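You operate a simulated robot arm through the tools that you are given. There is no shell and no other tool.

You run a simulated robot arm. Do the job below in one go: nothing can be reset, and whatever is moved stays where it is left.

## Task
Screw the yellow cover down with the driver and move the housing to the tester's nest.
Fine: its thumb screw tight; switch at IN; the driver arm ends swung aside; socket toward the tester slide.

The check looks at the end state, three seconds after you hand in, the way a careful person would. Anything else that was tipped, shoved, dropped, spilled or broken makes it a failure. Lids that push on must go on centred and level and be pressed home; caps that screw on are set level and turned clockwise until they are tight.

## Robot
A 7-joint arm with a fingered hand, fixed in place. Base frame: the origin is at the foot of the arm, x ahead of it, y to its left, z up. Units: cm, rad, N and s.
With the tool pointing down near the work surface it reaches from about 36 to 84 cm from the base axis. Its first joint turns from -2.007 to 2.007 rad. Payload 5 kg.
The tool frame sits at the grasp point between the pads (the TCP): z along the fingers, y along the line on which they close. The tips reach 3.2 cm beyond it. The gripper opens to 16 cm. The gripper's body begins 8.9 cm behind the TCP. The gripper is a hand of 4 fingers: y runs from the thumb to the fingers, the wrist lies at [0, 0, -26.7] in the tool frame, and closing takes about 1.5 s.
Orientation is that of the tool frame in the base frame, as [roll, pitch, yaw] about the fixed x, y, z axes, in that order (R = Rz(yaw) Ry(pitch) Rx(roll)). With the fingers straight down and closing along the base's y, the tool's x points along the base's -x, its y along +y and its z along -z.

## Interface
- The arm moves only by the tool arm_command. Its argument "series" is one flat list of numbers, 6 for each row, row after row: the shift along the tool's x, y, z in units of 25 mm (1.0 is 25 mm), then the turn, a rotation vector about the tool's x, y, z in units of 4 degrees (1.0 is 4 degrees). In form: [x, y, z, rx, ry, rz, x, y, z, rx, ry, rz, ...]. A call has 1 to 20 rows; each row shifts and turns the commanded pose from where the row before left it, along the tool's axes as they then stand. "claw" is the closure in counts, from 0 (fully open) to 255 (shut), set as the call begins (left out, the last holds). A call with a number of a shift or a turn outside -1 to 1 is refused whole. Rows are played at 5 a second. More than 5 cm and 0.15 rad between two rows, or a gripper value outside its range, and nothing of the call is played. A pose out of reach is approached as far as the arm can. The call stops where the force on the tool passes 40 N (or 10 N more than at its start, if that is more) or the arm is blocked; 0.2 s more then pass. Each finger travels about 10.8 cm/s and halts on what it meets, pressing with about 31 N; the grip force reading is that of the motor and also rises with nothing between the fingers. The clock runs only during rows and for 0.2 s after the last one: add rows that do not move to give the fingers time. The reply holds the time, the measured pose of the TCP, the force on the tool along the base axes, the opening and the grip force, in the units named above and with some noise, with the torque about the TCP (base axes, N m) and any sound that the robot's microphone picked up.
- Cameras (640 x 400 px; columns grow to the right, rows downward): "scene" is fixed at [40.11, -65.17, 182.98]; the picture's right is [0.68, 0.74, 0.00], its down [0.63, -0.58, -0.51] and it looks along [-0.38, 0.35, -0.86] (base axes); focal length 214 px, centre (320, 200). "wrist" rides on the gripper at [8, -0.4, -11.4] in the tool frame; the picture's right is [0.05, 1.00, 0.00], its down [-0.82, 0.04, -0.58] and it looks along [-0.58, 0.03, 0.82] (tool axes); focal length 265 px, centre (320, 200).
- camera(camera): a new picture of that camera. It takes no simulated time.
- raise_lower(by): slides the trunk up (or, below 0, down) by that many cm; the arm rides with it, the base frame stays. It gives what a move gives, with no picture.
- finger_targets(finger1, finger2, finger3, thumb_bend): sets how far each is bent, from 0 (flat) to 100 (curled in); at 30 the hand is open as for a grip, at 70 the pads meet at the TCP. One left out holds its place. A second passes; each finger stops where it meets its share of the squeeze, and holds until it gets a number again. A gripper value or a shape takes the hand back. It gives what a move gives, with no picture; readings hold the bend of each and the force on the fingers (four entries, about 0 where the hand has none), thumb and palm.
- set_grasp(shape): the hand has 4 fingers and takes this shape, open, in about a second: jaw (thumb against the fingers, like two jaws); tri (thumb and two fingers); tip (a fingertip pinch); poke (one finger out to press); point (the index stretched); flat (the hand flat); cup (the hand cupped); fist (a fist). The gripper value then closes the fingers along that shape, each until it touches; the sizes above hold for jaw. It gives what a move gives, with no picture.
- point_at(camera, pixels): for up to 12 pixels [column, row] of the newest picture of that camera ("zoom" is the newest enlarged one), the place [x, y, z] in the base frame of the surface seen there, good to about 0.3 cm. It takes no simulated time.
- zoom(camera, box): a new picture of the part [left, top, right, bottom] of that camera's present view, enlarged. It takes no simulated time.
- finish_job(): hands the job in; it is judged then, once.

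Open the gripper and draw the arm clear of the work before you hand the job in, unless the task says otherwise.

The tools are called after ">>>" as name(argument=value, ...) on one line, values as JSON. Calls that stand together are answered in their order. arm_command: Moves the arm, as the interface text tells. Its arguments: {"type":"object","properties":{"series":{"type":"array"},"claw":{"type":"number"}},"required":["series"]} The other tools are called the same way: raise_lower (by) slides the trunk up or down; set_grasp (shape) gives the hand a shape; finger_targets (finger1, finger2, finger3, thumb_bend) moves the fingers one by one; camera (camera) takes a picture; point_at (camera, pixels) gives the place of the surface under pixels of a picture; zoom (camera, box) takes an enlarged picture of a part of a camera's view; finish_job () hands the job in.

At the start:

```text
t: 0.0
tool_pos: [23.35, -29.55, 153.44]
orientation: [-3.141, -0.002, 3.141]
wrist_force: [-0.4, -0.1, -0.2]
wrist_torque: [-0.02, -0.02, 0.01]
width: 15.99
finger_force: 0.1
shape: jaw
bend: [30.0, 30.0, 30.0, 30.0]
finger forces: [0.0, 0.1, 0.0, 0.0, 0.1, 0.0]
trunk travel left (down, up): [-92.5, 6.5]
```

scene: 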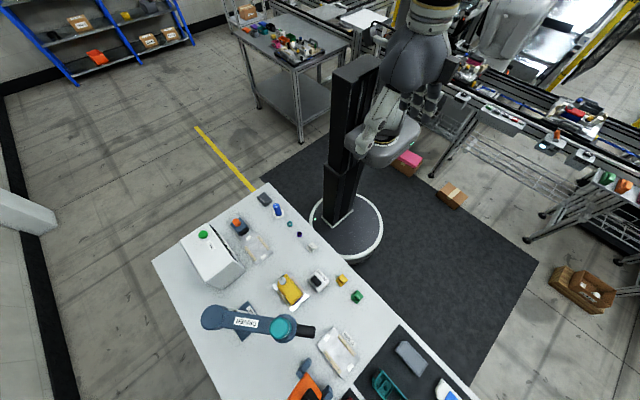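
wrist: 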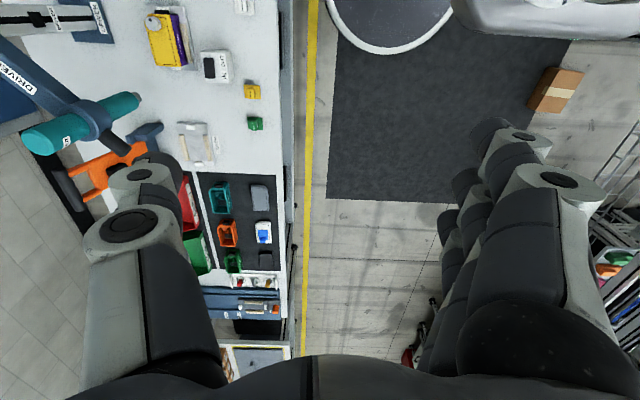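

The scene shows a bench with a yellow-covered housing around (288,290), a driver arm (245,320), and other objects. I zoom in on the bench to read the details.

>>> zoom(camera="scene", box=[150, 180, 310, 280])

>>> zoom(camera="scene", box=[190, 260, 380, 380])

>>> zoom(camera="scene", box=[250, 250, 346, 310])

>>> zoom(camera="scene", box=[280, 300, 480, 400])

```text
4.00 times, centred on (230, 230) of scene
```

zoom: 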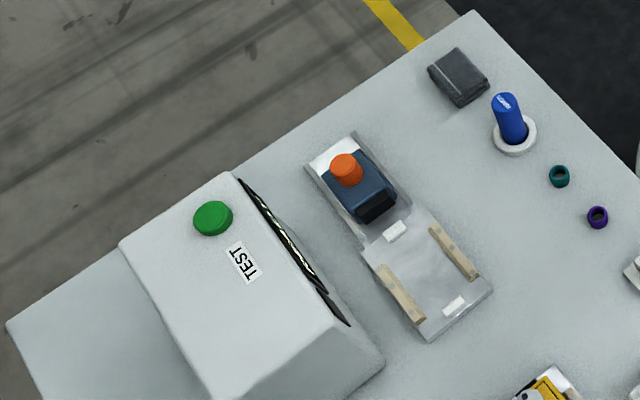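

```text
3.33 times, centred on (285, 320) of scene
```

zoom: 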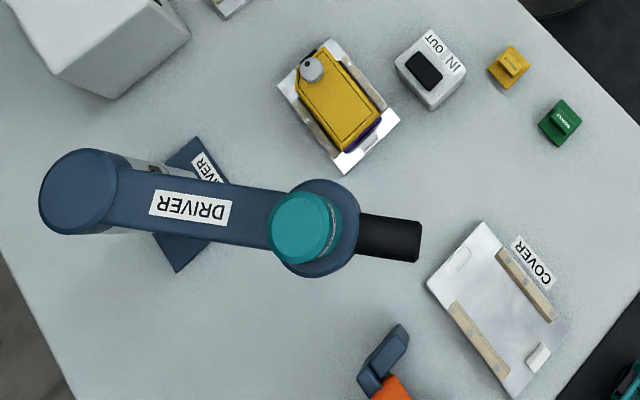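

```text
6.67 times, centred on (298, 280) of scene
```

zoom: 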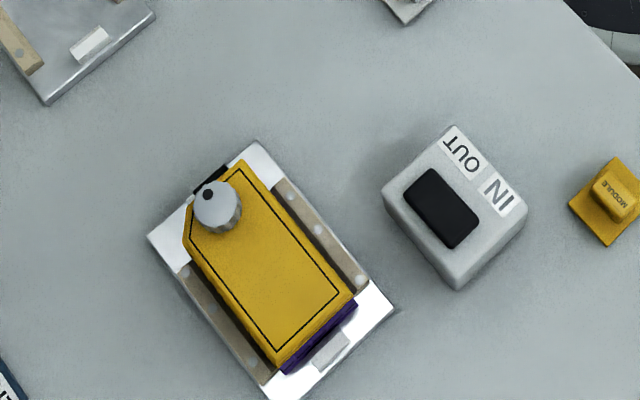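

```text
3.20 times, centred on (380, 350) of scene
```

zoom: 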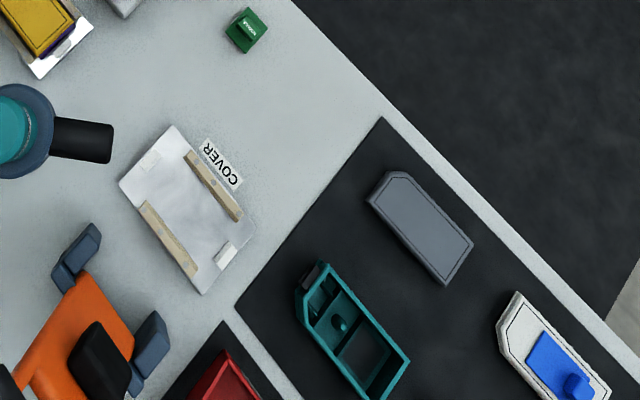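

The yellow-covered housing sits in a nest, with an IN/OUT rocker beside it, and the tester has a slide with an orange knob. I measure the key points in 3D.

>>> camera(camera="scene")

>>> point_at(camera="scene", pixels=[[215, 317], [283, 328], [308, 332], [290, 290], [283, 281], [317, 280], [238, 222], [255, 248], [203, 235], [335, 350], [265, 330], [245, 306]])

>>> zoom(camera="scene", box=[190, 290, 330, 378])

>>> zoom(camera="scene", box=[215, 200, 285, 270])

```text
taken
```

scene: 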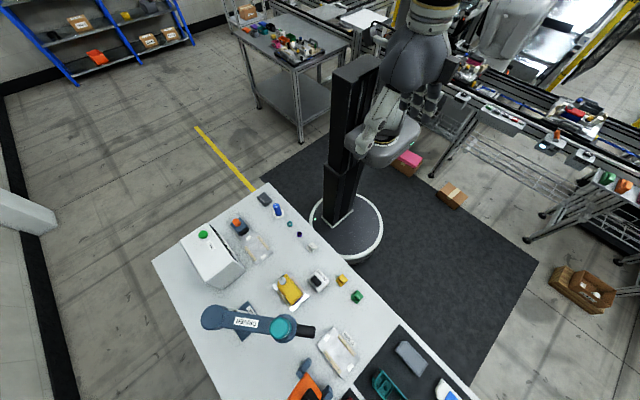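

```text
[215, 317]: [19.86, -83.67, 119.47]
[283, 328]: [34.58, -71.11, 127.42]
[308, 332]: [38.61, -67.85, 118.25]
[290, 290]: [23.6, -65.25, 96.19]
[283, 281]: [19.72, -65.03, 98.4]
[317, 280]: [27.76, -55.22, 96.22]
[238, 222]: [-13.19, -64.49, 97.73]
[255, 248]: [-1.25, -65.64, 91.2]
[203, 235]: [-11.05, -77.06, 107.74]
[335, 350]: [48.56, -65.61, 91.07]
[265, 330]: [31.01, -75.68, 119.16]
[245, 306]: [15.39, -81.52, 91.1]
```

```text
4.55 times, centred on (260, 334) of scene
```

zoom: 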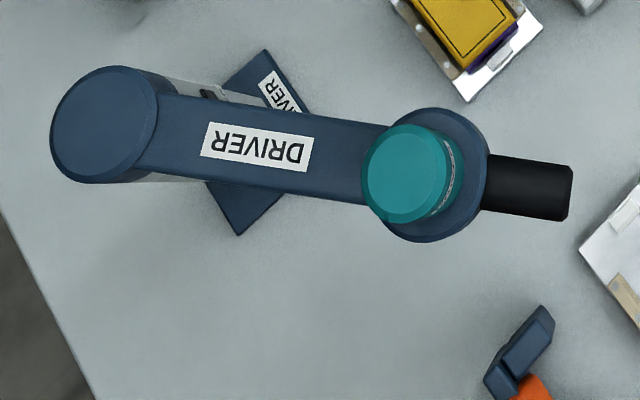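

```text
5.71 times, centred on (250, 235) of scene
```

zoom: 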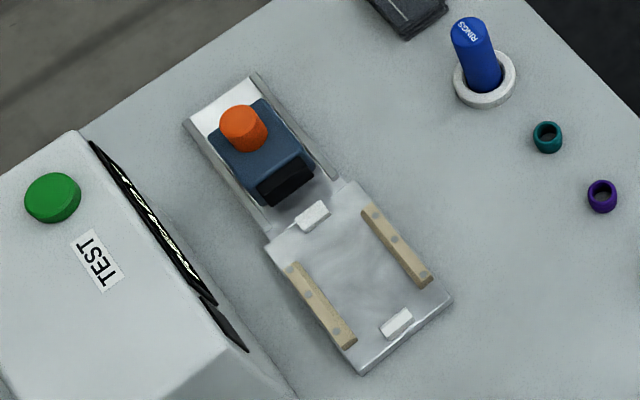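

Table top is about z=91; the housing is near (22,-65) and the driver post is near (20,-84), with its arm top at z≈119 and the motor top at z≈127. I move the hand to about (2,-60,145) to look with the wrist camera.

>>> arm_command(series=[1, 0, 0, 0, 0, 0, 1, 0, 0, 0, 0, 0, 1, 0, 0, 0, 0, 0, 1, 0, 0, 0, 0, 0, 1, 0, 0, 0, 0, 0, 1, -1, 0, 0, 0, 0, 1, -1, 0, 0, 0, 0, 1, -1, 0, 0, 0, 0, 1, -1, 0, 0, 0, 0, 0, -1, 0, 0, 0, 0, 0, -1, 0, 0, 0, 0, 0, -1, 0, 0, 0, 0, 0, -1, 0, 0, 0, 0, 0, -1, 0, 0, 0, 0, 0, -1, 0, 0, 0, 0, 0, -1, 0, 0, 0, 0, 0, -1, 1, 0, 0, 0, 0, 0, 1, 0, 0, 0, 0, 0, 1, 0, 0, 0], claw=0)

```text
t: 4.0
tool_pos: [0.94, -59.75, 145.95]
orientation: [3.141, 0.0, -3.141]
wrist_force: [0.9, 0.2, -0.5]
wrist_torque: [0.05, 0.02, 0.0]
width: 15.96
finger_force: 0.1
shape: jaw
bend: [30.0, 30.0, 30.0, 30.0]
finger forces: [0.0, 0.0, 0.1, 0.0, 0.0, 0.0]
trunk travel left (down, up): [-92.5, 6.5]
```

The hand arrived at (0.9,-59.8,146). I take a wrist picture and a scene picture.

>>> camera(camera="wrist")

>>> camera(camera="scene")

```text
taken
```

wrist: 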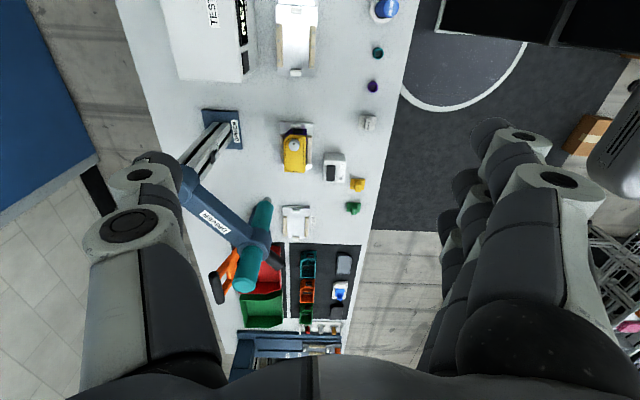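

```text
taken
```

scene: 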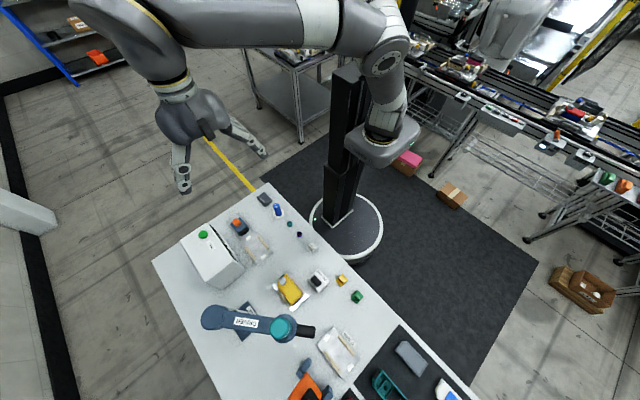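

The wrist view shows the housing at (295,148), switch (335,168) and driver (215,205). I zoom in on these.

>>> zoom(camera="wrist", box=[180, 90, 300, 300])

>>> zoom(camera="wrist", box=[260, 110, 380, 220])

>>> zoom(camera="wrist", box=[270, 0, 400, 90])

```text
1.90 times, centred on (240, 195) of wrist
```

zoom: 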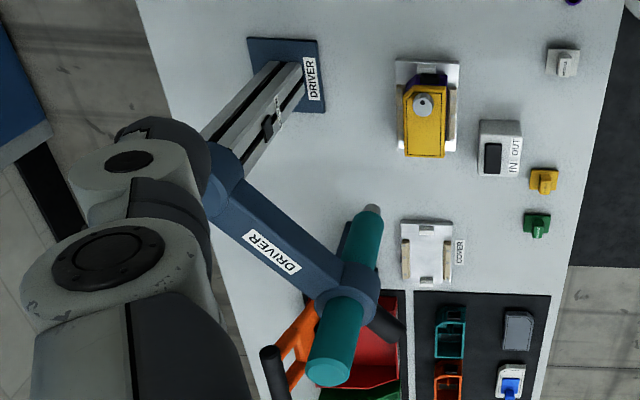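

```text
3.64 times, centred on (320, 165) of wrist
```

zoom: 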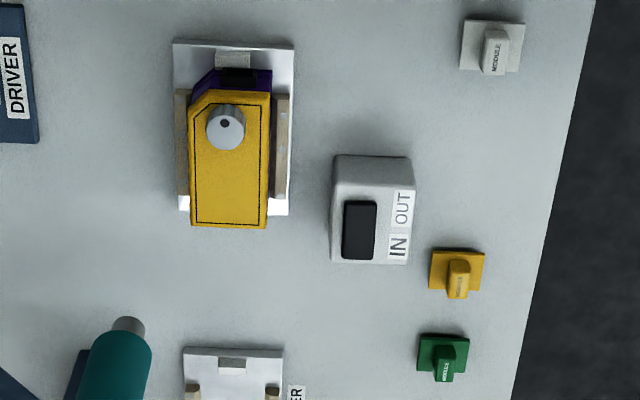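

```text
4.44 times, centred on (335, 45) of wrist
```

zoom: 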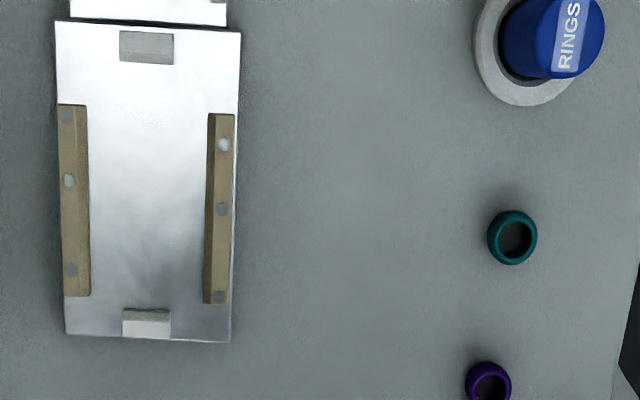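

The switch's rocker state is unclear, so I go lower (about z=116) around (3,-55) to see the switch and screw more closely.

>>> arm_command(series=[0, 1, 1, 0, 0, 0, 0, 1, 1, 0, 0, 0, 0, 0, 1, 0, 0, 0, 0, 0, 1, 0, 0, 0, 0, 0, 1, 0, 0, 0, 0, 0, 1, 0, 0, 0, 0, 0, 1, 0, 0, 0, 0, 0, 1, 0, 0, 0, 0, 0, 1, 0, 0, 0, 0, 0, 1, 0, 0, 0, 0, 0, 1, 0, 0, 0, 0, 0, 1, 0, 0, 0])

>>> camera(camera="wrist")

>>> zoom(camera="wrist", box=[300, 130, 400, 220])

>>> zoom(camera="wrist", box=[220, 110, 320, 200])

```text
t: 6.6
tool_pos: [0.97, -54.73, 115.75]
orientation: [-3.141, -0.001, -3.141]
wrist_force: [-0.2, -0.1, -1.1]
wrist_torque: [0.02, 0.0, -0.01]
width: 16.0
finger_force: 0.0
shape: jaw
bend: [30.0, 30.0, 30.0, 30.0]
finger forces: [0.0, 0.0, 0.1, 0.0, 0.1, 0.1]
trunk travel left (down, up): [-92.5, 6.5]
```

```text
taken
```

wrist: 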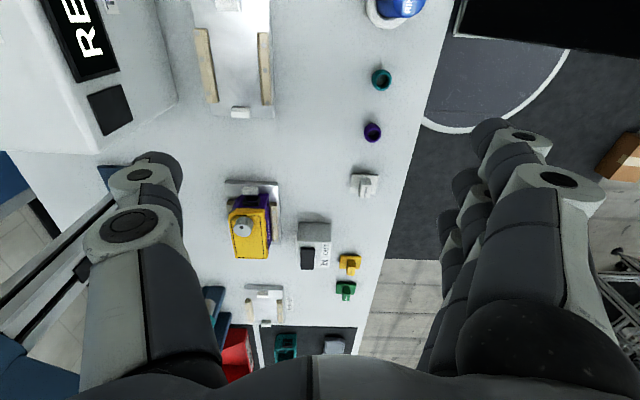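

```text
4.44 times, centred on (350, 175) of wrist
```

zoom: 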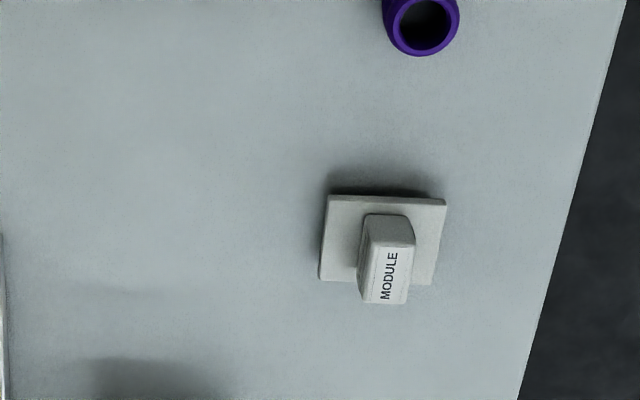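

```text
4.44 times, centred on (270, 155) of wrist
```

zoom: 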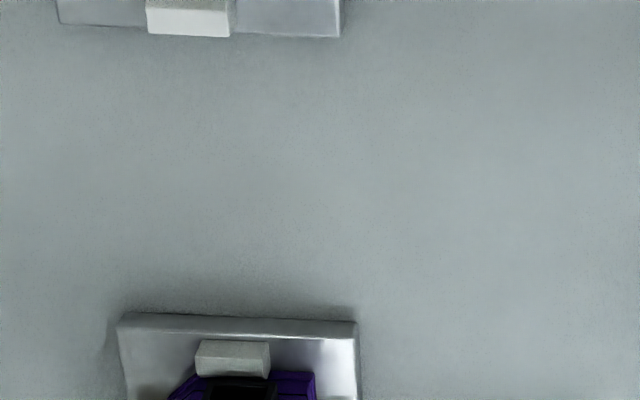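

Housing is at (250,228) and the switch at (312,250) in the wrist view; I zoom on each.

>>> zoom(camera="wrist", box=[280, 205, 344, 285])

>>> point_at(camera="zoom", pixels=[[270, 200], [270, 230], [270, 260], [270, 290], [270, 310], [330, 150]])

>>> zoom(camera="wrist", box=[215, 170, 287, 270])

>>> point_at(camera="zoom", pixels=[[300, 240], [320, 60], [320, 90], [300, 320], [250, 340], [400, 340], [280, 190], [400, 180], [215, 160], [440, 160]])

```text
5.00 times, centred on (312, 245) of wrist
```

zoom: 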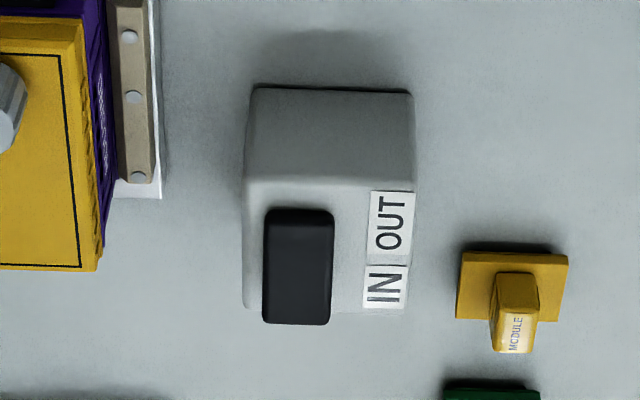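

```text
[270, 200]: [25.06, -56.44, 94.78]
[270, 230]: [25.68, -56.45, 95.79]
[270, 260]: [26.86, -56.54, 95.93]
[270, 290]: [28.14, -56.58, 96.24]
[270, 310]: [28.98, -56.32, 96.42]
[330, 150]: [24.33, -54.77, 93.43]
```

```text
4.00 times, centred on (251, 220) of wrist
```

zoom: 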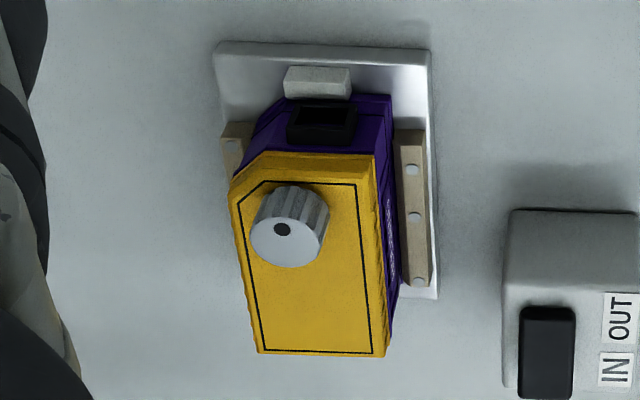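

```text
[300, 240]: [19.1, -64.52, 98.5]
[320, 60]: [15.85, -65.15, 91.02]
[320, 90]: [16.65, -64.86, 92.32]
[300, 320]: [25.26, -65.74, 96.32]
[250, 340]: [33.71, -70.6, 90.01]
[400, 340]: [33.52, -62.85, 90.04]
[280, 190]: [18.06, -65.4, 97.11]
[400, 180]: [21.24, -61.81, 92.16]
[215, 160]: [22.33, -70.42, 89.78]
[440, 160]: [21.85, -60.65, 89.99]
```

The rocker's surface rises toward IN (z 95.8 at x=25.7 to 96.4 at x=29), so it is currently at OUT; screw head top is z≈98.5. Before acting I want a side look at the driver, so I move to about (28,-42,116) and turn the hand toward -y.

>>> arm_command(series=[-1, 1, 0, 0, 0, 1, -1, 1, 0, 0, 0, 1, -1, 1, 0, 0, 0, 1, -1, 1, 0, 0, 0, 1, -1, 1, 0, 0, 0, 1, -0.9, -0.4, 0, 0, 0, 1, -0.9, -0.4, 0, 0, 0, 1, -0.9, -0.4, 0, 0, 0, 1, -0.8, -0.6, 0, 0, 0, 1, -0.8, -0.6, 0, 0, 0, 1, 0, 0, 0, 0, 0, 1, 0, 0, 0, 0, 0, 1, 0, 0, 0, 0, 0, 1, 0, 0, 0, 0, 0, 1, 0, 0, 0, 0, 0, 1])

```text
t: 9.8
tool_pos: [21.38, -54.27, 116.01]
orientation: [-3.141, 0.0, 2.092]
wrist_force: [0.1, 0.0, -0.6]
wrist_torque: [0.04, 0.01, 0.03]
width: 15.99
finger_force: 0.0
shape: jaw
bend: [30.0, 30.0, 30.0, 30.0]
finger forces: [0.1, 0.0, 0.0, 0.0, 0.0, 0.0]
trunk travel left (down, up): [-92.5, 6.5]
```

The hand is at (21.4,-54.3,116) with yaw 120°. I back off toward (28,-40) and finish the yaw to 90°, then tilt to look at the driver sideways.

>>> arm_command(series=[0.61, 0.86, 0, 0, 0, 0, 0.61, 0.86, 0, 0, 0, 0, 0.61, 0.86, 0, 0, 0, 0, 0.61, 0.86, 0, 0, 0, 0, 0.61, 0.86, 0, 0, 0, 0, 0.61, 0.86, 0, 0, 0, 0, 0, 0, 0, 0, 0, 1, 0, 0, 0, 0, 0, 1, 0, 0, 0, 0, 0, 1, 0, 0, 0, 0, 0, 1, 0, 0, 0, 0, 0, 1, 0, 0, 0, 0, 0, 1, 0, 0, 0, 0, 0, 1, 0, 0, 0, 0, 0, 0.5, 0, 0, 0, 0, -1, 0, 0, 0, 0, 0, -1, 0, 0, 0, 0, 0, -1, 0, 0, 0, 0, 0, -1, 0, 0, 0, 0, 0, -1, 0, 0, 0, 0, 0, -1, 0])

>>> camera(camera="wrist")

```text
t: 14.1
tool_pos: [30.9, -39.55, 119.8]
orientation: [2.962, 0.412, 1.518]
wrist_force: [-0.6, -0.7, -0.7]
wrist_torque: [0.0, 0.01, 0.01]
width: 16.03
finger_force: 0.0
shape: jaw
bend: [30.0, 30.0, 30.0, 30.0]
finger forces: [0.1, 0.0, 0.1, 0.1, 0.1, 0.0]
trunk travel left (down, up): [-92.5, 6.5]
stopped in row 20: the arm was blocked; the commanded pose is now the measured one
```

```text
taken
```

wrist: 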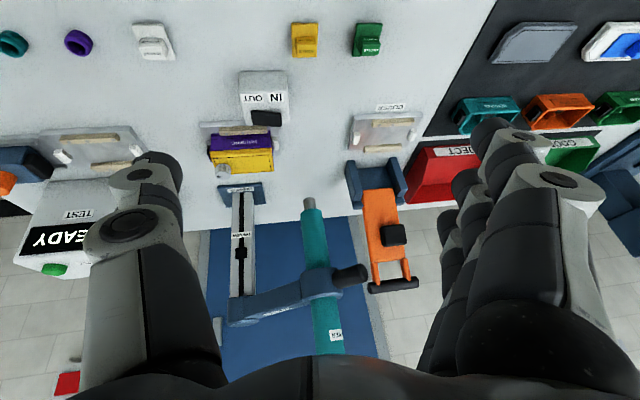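

The wrist view (rows grow upward/away) shows the driver post (240,240), arm (285,300), and teal motor (318,260) with its nose at (308,205). I zoom in on it.

>>> zoom(camera="wrist", box=[200, 120, 400, 350])

>>> zoom(camera="wrist", box=[190, 60, 310, 200])

>>> point_at(camera="wrist", pixels=[[308, 202], [312, 215], [320, 240], [318, 270], [330, 345], [350, 275], [365, 273], [242, 190], [242, 250], [240, 315], [335, 282], [290, 300]])

```text
1.74 times, centred on (300, 235) of wrist
```

zoom: 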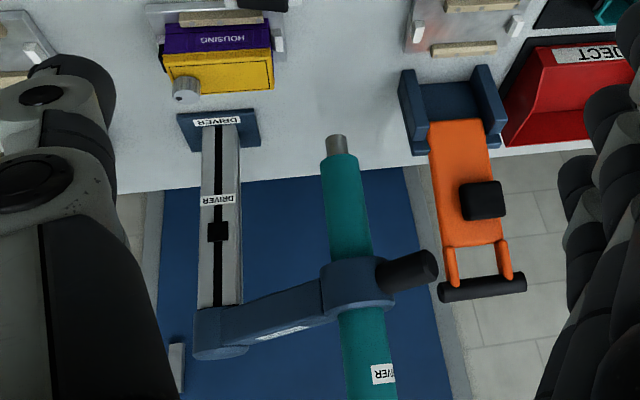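

```text
2.86 times, centred on (250, 130) of wrist
```

zoom: 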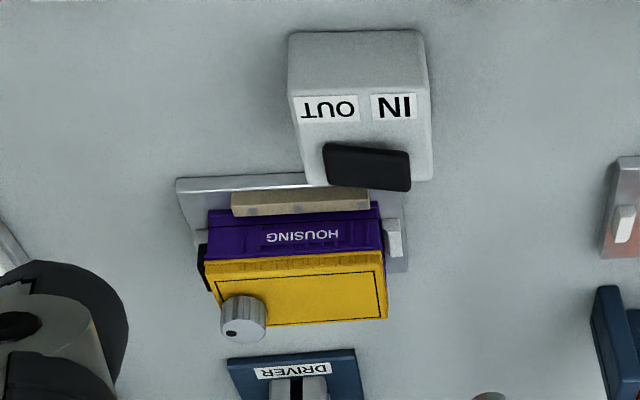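

```text
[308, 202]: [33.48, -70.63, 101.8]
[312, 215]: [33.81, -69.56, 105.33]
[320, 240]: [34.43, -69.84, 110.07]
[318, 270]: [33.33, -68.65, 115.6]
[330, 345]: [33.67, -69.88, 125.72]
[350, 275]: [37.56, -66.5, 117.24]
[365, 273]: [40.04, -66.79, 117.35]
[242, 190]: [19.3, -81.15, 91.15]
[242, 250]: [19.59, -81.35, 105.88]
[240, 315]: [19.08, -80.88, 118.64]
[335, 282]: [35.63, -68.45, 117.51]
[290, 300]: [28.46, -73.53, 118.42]
```

The nose bottom is at z≈101.5, screw head top z≈98.5, post at about (19,-82), motor axis near (33.6,-71). I straighten the hand back to vertical (yaw 90°) and form the poke shape for pressing the switch.

>>> arm_command(series=[0, 0, 0, 0.397, 0.99, -0.036, 0, 0, 0, 0.397, 0.99, -0.036, 0, 0, 0, 0.397, 0.99, -0.036, 0, 0, 0, 0.397, 0.99, -0.036, 0, 0, 0, 0.397, 0.99, -0.036, 0, 0, 0, 0.397, 0.99, -0.036])

>>> set_grasp(shape="poke")

>>> camera(camera="wrist")

>>> camera(camera="scene")

```text
t: 15.5
tool_pos: [30.77, -39.62, 119.51]
orientation: [-3.134, -0.002, 1.571]
wrist_force: [-0.5, -0.6, 0.2]
wrist_torque: [0.0, -0.02, -0.01]
width: 15.96
finger_force: 0.0
shape: jaw
bend: [30.0, 30.0, 30.0, 30.0]
finger forces: [0.0, 0.0, 0.0, 0.1, 0.0, 0.0]
trunk travel left (down, up): [-92.5, 6.5]
```

```text
t: 16.4
tool_pos: [30.8, -39.53, 119.72]
orientation: [-3.133, 0.001, 1.567]
wrist_force: [-0.2, 0.4, 0.3]
wrist_torque: [-0.02, 0.02, -0.01]
width: 0.0
finger_force: 0.1
shape: poke
bend: [100.0, 100.0, 100.0, 47.0]
finger forces: [0.0, 0.1, 0.0, 0.0, 0.0, 0.1]
trunk travel left (down, up): [-92.5, 6.5]
```

```text
taken
```

wrist: 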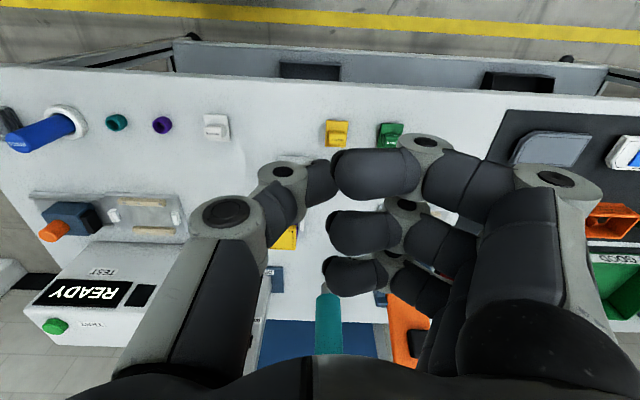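

```text
taken
```

scene: 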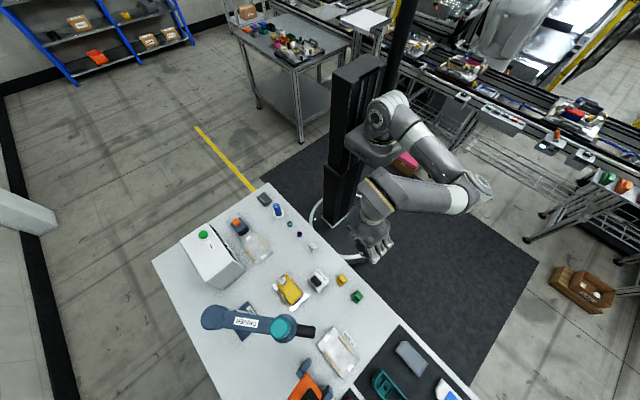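

The poke shape leaves the thumb extended near the image centre (325,178) with the fingers curled. I measure where its tip is.

>>> point_at(camera="wrist", pixels=[[300, 175], [318, 170], [325, 180], [330, 165], [345, 175], [375, 165], [335, 235], [330, 275], [285, 180], [270, 215]])

>>> set_grasp(shape="point")

>>> camera(camera="wrist")

```text
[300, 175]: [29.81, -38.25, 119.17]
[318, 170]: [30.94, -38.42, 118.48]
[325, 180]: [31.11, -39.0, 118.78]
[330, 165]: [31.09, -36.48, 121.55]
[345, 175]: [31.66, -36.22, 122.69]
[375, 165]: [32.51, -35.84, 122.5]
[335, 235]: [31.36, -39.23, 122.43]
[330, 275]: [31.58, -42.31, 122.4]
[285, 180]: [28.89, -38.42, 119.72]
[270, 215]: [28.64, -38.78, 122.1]
```

```text
t: 17.3
tool_pos: [30.78, -39.55, 119.47]
orientation: [-3.133, 0.0, 1.569]
wrist_force: [0.8, 0.3, 0.7]
wrist_torque: [0.02, -0.03, 0.0]
width: 15.22
finger_force: 0.1
shape: point
bend: [30.0, 100.0, 100.0, 54.0]
finger forces: [0.0, 0.0, 0.0, 0.0, 0.0, 0.0]
trunk travel left (down, up): [-92.5, 6.5]
```

```text
taken
```

wrist: 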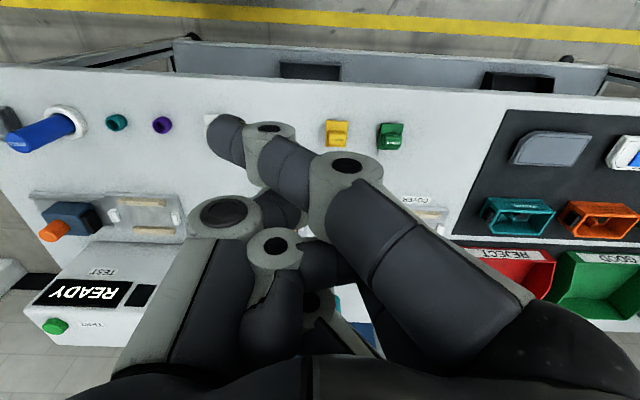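

The point shape swings the index across the hand, which is awkward. I measure its tip for reference, then try the fingertip pinch closed as a pressing tool.

>>> point_at(camera="wrist", pixels=[[215, 135], [225, 140], [270, 130], [235, 160], [300, 260], [250, 210]])

>>> set_grasp(shape="tip")

>>> arm_command(series=[0, 0, 0, 0, 0, 0, 0, 0, 0, 0, 0, 0, 0, 0, 0, 0, 0, 0, 0, 0, 0, 0, 0, 0, 0, 0, 0, 0, 0, 0, 0, 0, 0, 0, 0, 0, 0, 0, 0, 0, 0, 0, 0, 0, 0, 0, 0, 0], claw=255)

>>> camera(camera="wrist")

```text
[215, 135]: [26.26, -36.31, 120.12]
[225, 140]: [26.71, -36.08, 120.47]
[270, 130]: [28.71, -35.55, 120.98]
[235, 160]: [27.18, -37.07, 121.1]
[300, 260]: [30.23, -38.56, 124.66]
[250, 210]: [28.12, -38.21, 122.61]
```

```text
t: 18.2
tool_pos: [30.82, -39.51, 119.6]
orientation: [-3.134, -0.001, 1.57]
wrist_force: [0.3, 0.4, 0.7]
wrist_torque: [0.02, 0.03, 0.02]
width: 15.98
finger_force: 0.1
shape: tip
bend: [1.0, 30.0, 1.0, 30.0]
finger forces: [0.1, 0.0, 0.1, 0.0, 0.0, 0.1]
trunk travel left (down, up): [-92.5, 6.5]
```

```text
t: 20.0
tool_pos: [30.71, -39.71, 119.52]
orientation: [-3.132, 0.0, 1.569]
wrist_force: [0.1, 0.3, 0.8]
wrist_torque: [0.03, 0.0, 0.01]
width: 0.0
finger_force: 31.0
shape: tip
bend: [27.0, 65.0, 27.0, 68.0]
finger forces: [0.0, 0.0, 0.0, 0.0, 0.0, 0.0]
trunk travel left (down, up): [-92.5, 6.5]
```

```text
taken
```

wrist: 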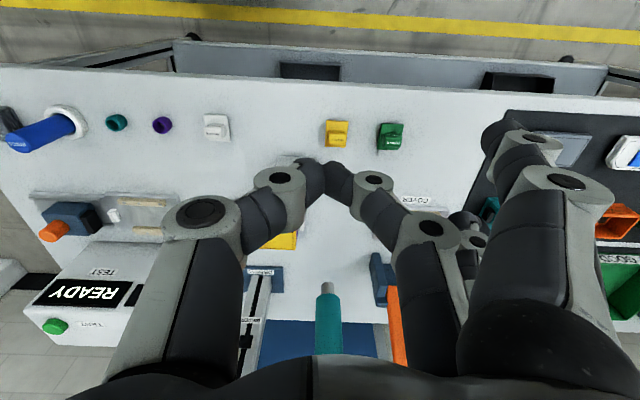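

The tip pinch brings middle finger and thumb together at the centre; I curl the outer two fingers so just this pinch sticks out as a pressing tip.

>>> finger_targets(finger1=100, finger2=68, finger3=100, thumb_bend=68)

>>> camera(camera="wrist")

>>> zoom(camera="wrist", box=[260, 130, 400, 260])

>>> point_at(camera="wrist", pixels=[[320, 165], [335, 165], [328, 175], [310, 175], [345, 180], [340, 220], [430, 230], [375, 180]])

```text
t: 21.0
tool_pos: [30.81, -39.57, 119.55]
orientation: [-3.134, -0.001, 1.569]
wrist_force: [-0.8, -0.4, 0.0]
wrist_torque: [0.02, -0.03, -0.03]
width: 5.1
finger_force: 0.1
shape: fingers
bend: [100.0, 68.0, 100.0, 68.0]
finger forces: [0.0, 0.1, 0.0, 0.1, 0.0, 0.0]
trunk travel left (down, up): [-92.5, 6.5]
```

```text
taken
```

wrist: 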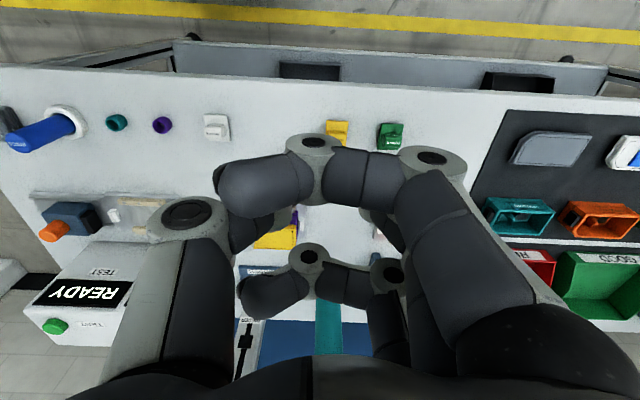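

```text
3.08 times, centred on (330, 195) of wrist
```

zoom: 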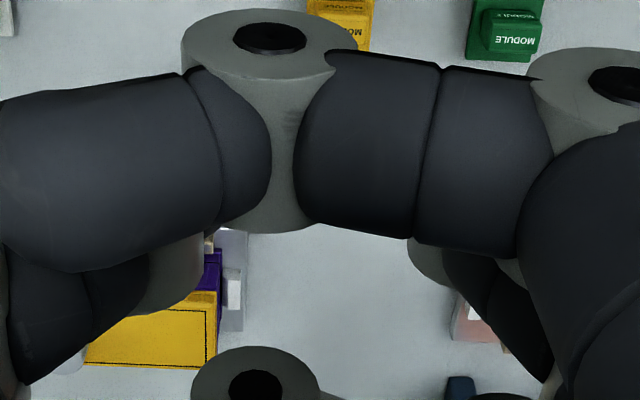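

```text
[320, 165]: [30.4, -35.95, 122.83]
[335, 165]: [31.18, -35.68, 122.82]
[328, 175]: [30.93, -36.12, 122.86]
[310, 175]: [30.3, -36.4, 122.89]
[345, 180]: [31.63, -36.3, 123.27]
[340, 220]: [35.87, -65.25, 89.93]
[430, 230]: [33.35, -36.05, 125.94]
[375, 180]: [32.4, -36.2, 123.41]
```

The curled finger hides the pinch in the wrist view; I check the hand with the scene camera.

>>> zoom(camera="scene", box=[330, 190, 430, 280])

```text
4.44 times, centred on (380, 235) of scene
```

zoom: 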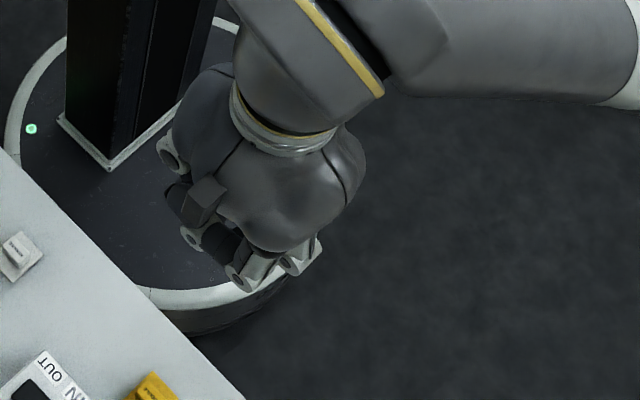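

That view doesn't help, so I'll use the plain closed jaw at yaw 90° as the presser. I check the switch body top height versus the rocker first.

>>> set_grasp(shape="jaw")

>>> zoom(camera="scene", box=[296, 255, 366, 310])

>>> point_at(camera="zoom", pixels=[[120, 160], [170, 180], [210, 220], [240, 240], [145, 190], [215, 130], [260, 170], [265, 245], [130, 110], [250, 260], [220, 260], [450, 240]])

```text
t: 21.9
tool_pos: [30.79, -39.49, 119.51]
orientation: [-3.131, 0.0, 1.569]
wrist_force: [0.3, -0.9, 0.0]
wrist_torque: [-0.01, -0.04, 0.02]
width: 16.01
finger_force: 0.1
shape: jaw
bend: [30.0, 30.0, 30.0, 30.0]
finger forces: [0.1, 0.1, 0.0, 0.0, 0.1, 0.1]
trunk travel left (down, up): [-92.5, 6.5]
```

```text
7.27 times, centred on (331, 282) of scene
```

zoom: 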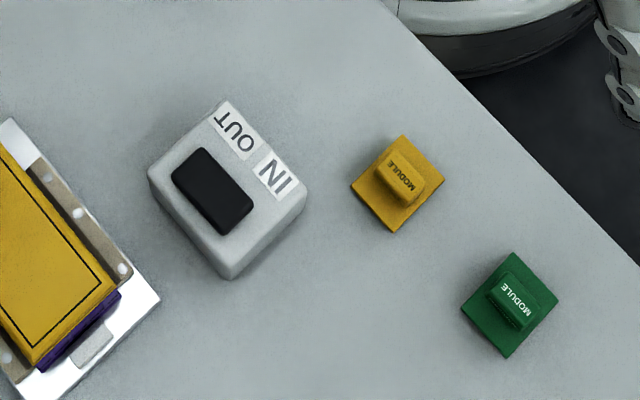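

```text
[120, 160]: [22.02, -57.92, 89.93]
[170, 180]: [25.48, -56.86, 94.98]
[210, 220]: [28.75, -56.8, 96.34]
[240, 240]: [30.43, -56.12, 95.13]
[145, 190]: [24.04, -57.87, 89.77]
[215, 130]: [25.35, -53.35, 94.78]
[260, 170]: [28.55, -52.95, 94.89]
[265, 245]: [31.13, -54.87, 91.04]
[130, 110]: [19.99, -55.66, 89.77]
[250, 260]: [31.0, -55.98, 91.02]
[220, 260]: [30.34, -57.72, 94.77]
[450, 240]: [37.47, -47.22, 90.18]
```

The switch body top is z≈94.9 with the IN end of the rocker at (29,-56.3,96.4). I close the jaw and move above it to about (29,-56.3,109).

>>> arm_command(series=[-0.84, -0.09, 0.5, 0, 0, 0, -0.84, -0.09, 0.5, 0, 0, 0, -0.84, -0.09, 0.5, 0, 0, 0, -0.84, -0.09, 0.5, 0, 0, 0, -0.84, -0.09, 0.5, 0, 0, 0, -0.84, -0.09, 0.5, 0, 0, 0, -0.84, -0.09, 0.5, 0, 0, 0, -0.84, -0.09, 0.5, 0, 0, 0, 0, 0, 0, 0, 0, 0], claw=255)

>>> camera(camera="wrist")

>>> camera(camera="scene")

```text
t: 23.9
tool_pos: [26.19, -54.68, 110.51]
orientation: [-3.135, -0.001, 1.575]
wrist_force: [0.9, 0.2, -0.7]
wrist_torque: [-0.01, 0.0, 0.01]
width: 0.0
finger_force: 30.7
shape: jaw
bend: [69.0, 63.0, 69.0, 67.0]
finger forces: [0.1, 0.0, 0.0, 0.0, 0.0, 0.0]
out of reach, approached as far as the arm can: row 6, 7, 8
trunk travel left (down, up): [-92.5, 6.5]
```

```text
taken
```

wrist: 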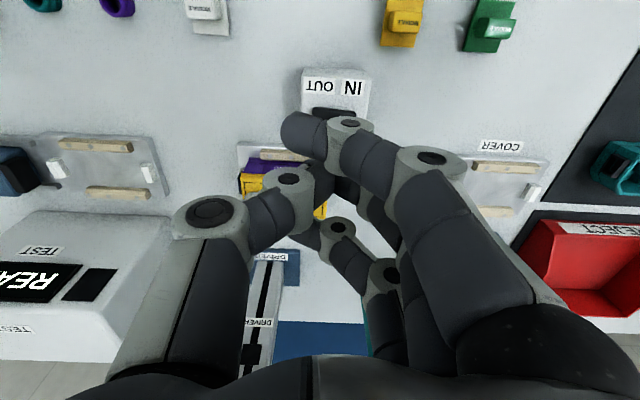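

```text
taken
```

scene: 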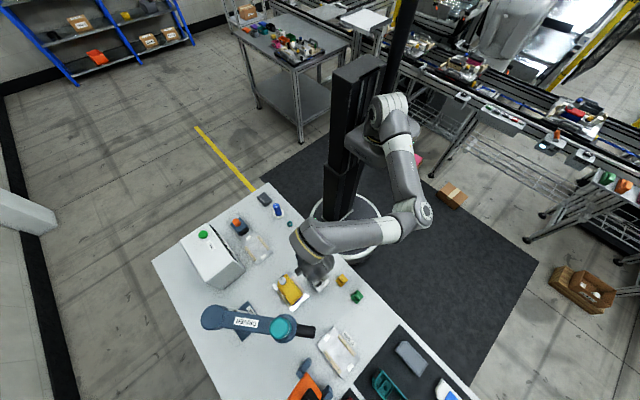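

The readings say the arm ran out of reach near this pose, likely because the trunk is nearly at the top. I lift the hand by 25 cm and then lower the trunk by 20 cm to get a better posture.

>>> arm_command(series=[0.5, 0, -1, 0, 0, 0, 0.5, 0, -1, 0, 0, 0, 0.5, 0, -1, 0, 0, 0, 0.5, 0, -1, 0, 0, 0, 0, 0, -1, 0, 0, 0, 0, 0, -1, 0, 0, 0, 0, 0, -1, 0, 0, 0, 0, 0, -1, 0, 0, 0, 0, 0, -1, 0, 0, 0, 0, 0, -1, 0, 0, 0])

```text
t: 26.1
tool_pos: [26.13, -49.68, 135.49]
orientation: [-3.136, 0.0, 1.569]
wrist_force: [-0.4, 0.7, 0.0]
wrist_torque: [0.03, 0.01, 0.01]
width: 0.0
finger_force: 30.9
shape: jaw
bend: [69.0, 63.0, 69.0, 67.0]
finger forces: [0.0, 0.0, 0.1, 0.0, 0.0, 0.0]
trunk travel left (down, up): [-92.5, 6.5]
```

The hand is now at z=135, clear of everything. I lower the trunk by 20 cm.

>>> raise_lower(by=-20)

>>> camera(camera="scene")

```text
t: 28.3
tool_pos: [26.32, -49.63, 115.38]
orientation: [-3.132, 0.001, 1.568]
wrist_force: [0.2, -0.5, 0.2]
wrist_torque: [0.01, -0.01, 0.02]
width: 0.0
finger_force: 31.3
shape: jaw
bend: [69.0, 63.0, 69.0, 67.0]
finger forces: [0.0, 0.1, 0.0, 0.0, 0.1, 0.0]
trunk travel left (down, up): [-72.5, 26.5]
```

```text
taken
```

scene: 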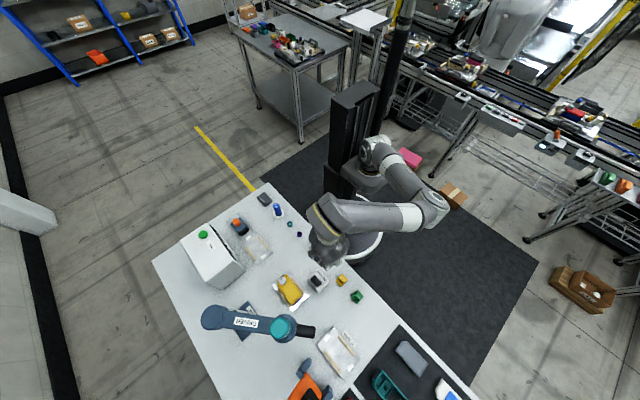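

The trunk went down to leave the hand at z=115. I measure the shoulder and elbow heights to judge posture.

>>> point_at(camera="scene", pixels=[[375, 152], [435, 205], [350, 90], [395, 180], [330, 215], [370, 180]])

```text
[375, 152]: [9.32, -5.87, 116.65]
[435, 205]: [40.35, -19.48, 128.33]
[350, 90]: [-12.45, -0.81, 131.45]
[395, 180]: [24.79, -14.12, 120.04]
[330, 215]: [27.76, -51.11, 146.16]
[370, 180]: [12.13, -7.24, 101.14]
```

Shoulder is now at about z=110. I approach above the IN end of the rocker: (29.0,-56.3,103).

>>> arm_command(series=[-0.67, 0.27, 0.5, 0, 0, 0, -0.67, 0.27, 0.5, 0, 0, 0, -0.67, 0.27, 0.5, 0, 0, 0, -0.67, 0.27, 0.5, 0, 0, 0, 0, 0, 1, 0, 0, 0, 0, 0, 1, 0, 0, 0, 0, 0, 0.9, 0, 0, 0, 0, 0, 0, 0, 0, 0])

>>> camera(camera="wrist")

>>> zoom(camera="scene", box=[270, 220, 370, 310])

```text
t: 30.1
tool_pos: [27.41, -55.31, 102.96]
orientation: [-3.133, -0.001, 1.57]
wrist_force: [0.0, -0.6, 0.0]
wrist_torque: [0.0, 0.01, -0.01]
width: 0.0
finger_force: 30.8
shape: jaw
bend: [69.0, 63.0, 69.0, 67.0]
finger forces: [0.1, 0.0, 0.1, 0.0, 0.0, 0.1]
out of reach, approached as far as the arm can: row 3, 4
trunk travel left (down, up): [-72.5, 26.5]
```

```text
taken
```

wrist: 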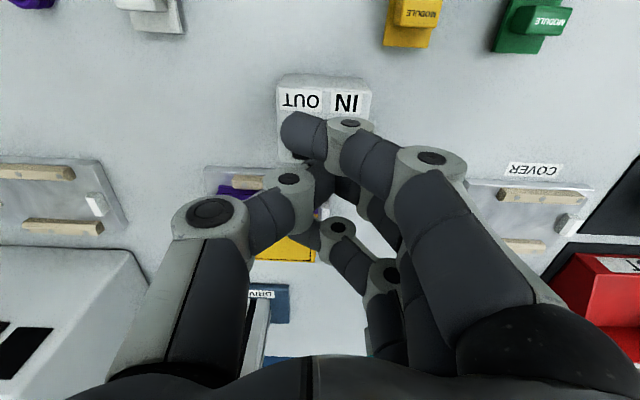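

```text
4.44 times, centred on (320, 265) of scene
```

zoom: 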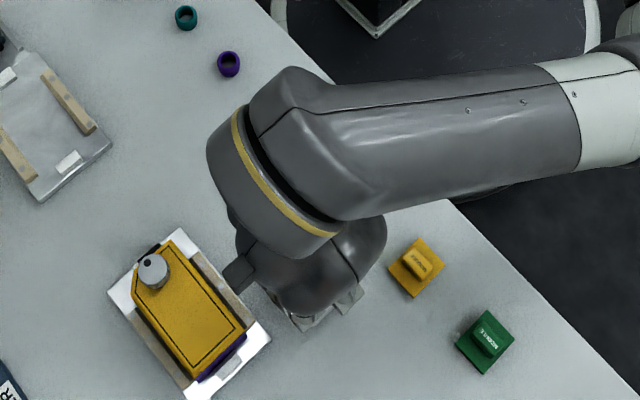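

Yaw 90° seems to hit a joint limit here rather than distance. I raise a bit and turn the hand back to yaw ≈126°, which still presses well, then view.

>>> arm_command(series=[0, 0, -1, 0, 0, 0, 0, 0, -1, 0, 0, -1, 0, 0, 0, 0, 0, -1, 0, 0, 0, 0, 0, -1, 0, 0, 0, 0, 0, -1, 0, 0, 0, 0, 0, -1, 0, 0, 0, 0, 0, -1, 0, 0, 0, 0, 0, -1, 0, 0, 0, 0, 0, -1, 0, 0, 0, 0, 0, -1])

```text
t: 32.3
tool_pos: [27.57, -55.31, 107.71]
orientation: [-3.135, -0.005, 2.199]
wrist_force: [0.0, 0.2, 0.1]
wrist_torque: [0.02, 0.02, 0.05]
width: 0.01
finger_force: 30.5
shape: jaw
bend: [69.0, 63.0, 69.0, 67.0]
finger forces: [0.1, 0.0, 0.1, 0.0, 0.0, 0.0]
trunk travel left (down, up): [-72.5, 26.5]
```

Yaw is now 126°. I shift to (29.1,-56.4) and come down to about z=101.5, just above rocker contact (99.6).

>>> arm_command(series=[-0.36, 0.12, 0.3, 0, 0, 0, -0.36, 0.12, 0.3, 0, 0, 0, 0, 0, 0.8, 0, 0, 0, 0, 0, 0.8, 0, 0, 0, 0, 0, 0.3, 0, 0, 0, 0, 0, 0, 0, 0, 0])

>>> camera(camera="wrist")

>>> zoom(camera="scene", box=[280, 240, 360, 310])

```text
t: 33.7
tool_pos: [28.81, -56.5, 101.57]
orientation: [-3.134, -0.005, 2.198]
wrist_force: [0.2, 0.8, -0.9]
wrist_torque: [-0.02, 0.0, -0.02]
width: 0.01
finger_force: 31.1
shape: jaw
bend: [69.0, 63.0, 69.0, 67.0]
finger forces: [0.0, 0.0, 0.1, 0.0, 0.0, 0.0]
trunk travel left (down, up): [-72.5, 26.5]
```

```text
taken
```

wrist: 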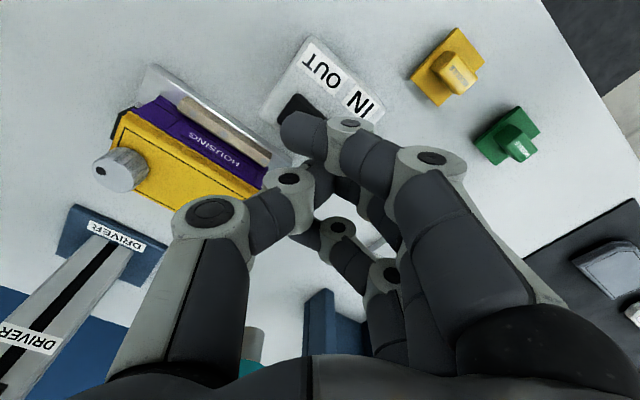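

```text
5.71 times, centred on (320, 275) of scene
```

zoom: 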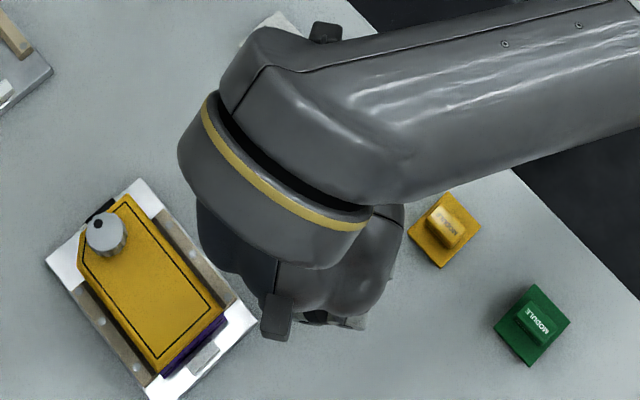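

The hand is above the rocker's IN end. I press down in small steps to TCP z≈98.5.

>>> arm_command(series=[0, 0, 0.2, 0, 0, 0, 0, 0, 0.2, 0, 0, 0, 0, 0, 0.2, 0, 0, 0, 0, 0, 0.15, 0, 0, 0, 0, 0, 0.15, 0, 0, 0, 0, 0, 0.1, 0, 0, 0, 0, 0, 0.1, 0, 0, 0, 0, 0, 0.1, 0, 0, 0])

>>> camera(camera="wrist")

```text
t: 35.5
tool_pos: [29.12, -56.46, 99.0]
orientation: [-3.132, 0.0, 2.197]
wrist_force: [3.8, -5.9, 37.3]
wrist_torque: [0.18, 0.16, -0.07]
width: 0.02
finger_force: 31.1
shape: jaw
bend: [71.0, 62.0, 69.0, 71.0]
finger forces: [8.7, 0.1, 0.0, 0.1, 38.9, 0.0]
trunk travel left (down, up): [-72.5, 26.5]
```

```text
taken
```

wrist: 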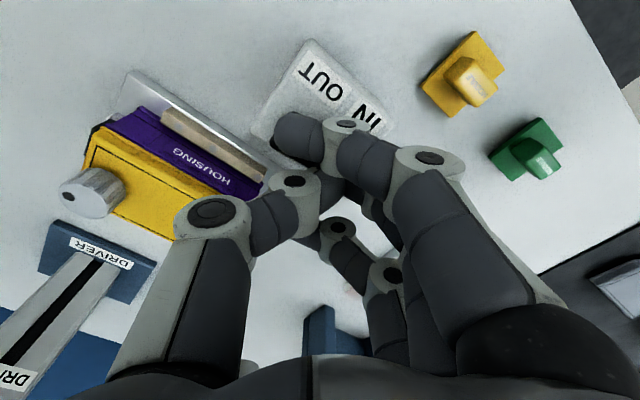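

Contact force reached 37 N, mostly on the thumb with 8.7 N on finger 1. I lift off and move back to see if the rocker flipped.

>>> arm_command(series=[0, 0, -1, 0, 0, 0, 0, 0, -1, 0, 0, 0, 1, 0, -1, 0, 0, 0, 1, 0, -1, 0, 0, 0, 1, 0, 0, 0, 0, 0, 1, 0, 0, 0, 0, 0])

>>> camera(camera="wrist")

>>> zoom(camera="scene", box=[296, 255, 366, 310])

```text
t: 36.9
tool_pos: [23.2, -48.27, 108.59]
orientation: [-3.135, -0.006, 2.201]
wrist_force: [0.0, -0.1, 1.1]
wrist_torque: [-0.02, 0.0, -0.03]
width: 0.01
finger_force: 31.0
shape: jaw
bend: [70.0, 62.0, 69.0, 69.0]
finger forces: [0.0, 0.0, 0.0, 0.0, 0.0, 0.1]
trunk travel left (down, up): [-72.5, 26.5]
```

```text
taken
```

wrist: 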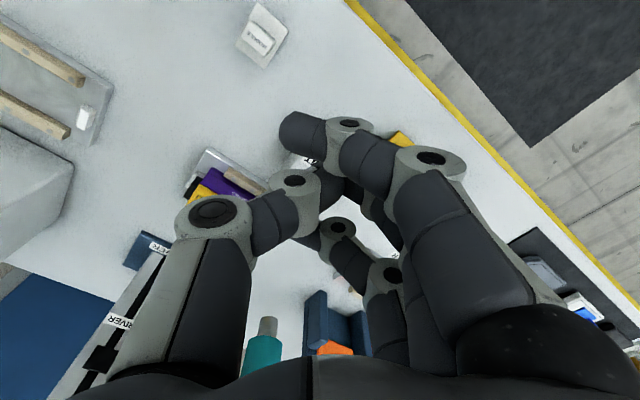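

```text
7.27 times, centred on (331, 282) of scene
```

zoom: 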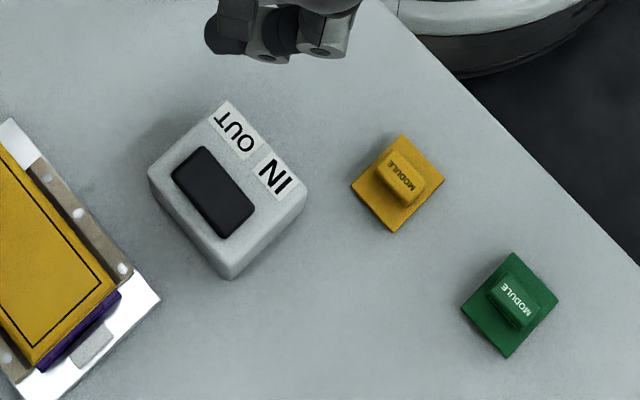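

The scene zoom looks slightly different near the IN end at (235,225). I measure the rocker heights again.

>>> point_at(camera="zoom", pixels=[[205, 155], [190, 170], [215, 185], [225, 200], [225, 225], [240, 212], [210, 220], [260, 225], [200, 165]])

>>> zoom(camera="scene", box=[305, 265, 333, 295])

```text
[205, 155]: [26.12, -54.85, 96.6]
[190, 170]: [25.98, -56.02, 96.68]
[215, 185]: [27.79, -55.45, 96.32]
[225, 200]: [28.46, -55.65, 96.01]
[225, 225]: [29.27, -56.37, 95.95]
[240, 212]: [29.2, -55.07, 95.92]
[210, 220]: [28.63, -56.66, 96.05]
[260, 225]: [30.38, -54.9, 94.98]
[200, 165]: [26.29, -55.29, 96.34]
```

```text
13.33 times, centred on (319, 280) of scene
```

zoom: 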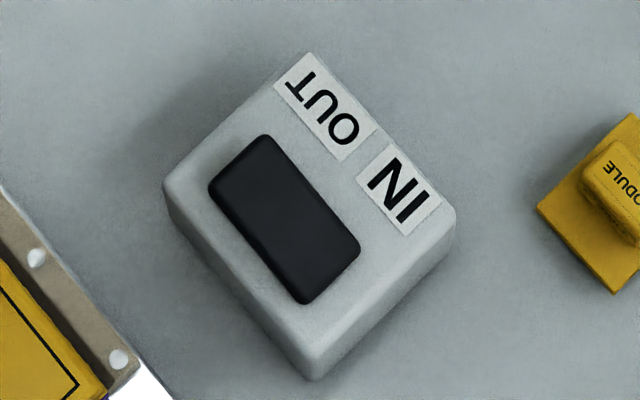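

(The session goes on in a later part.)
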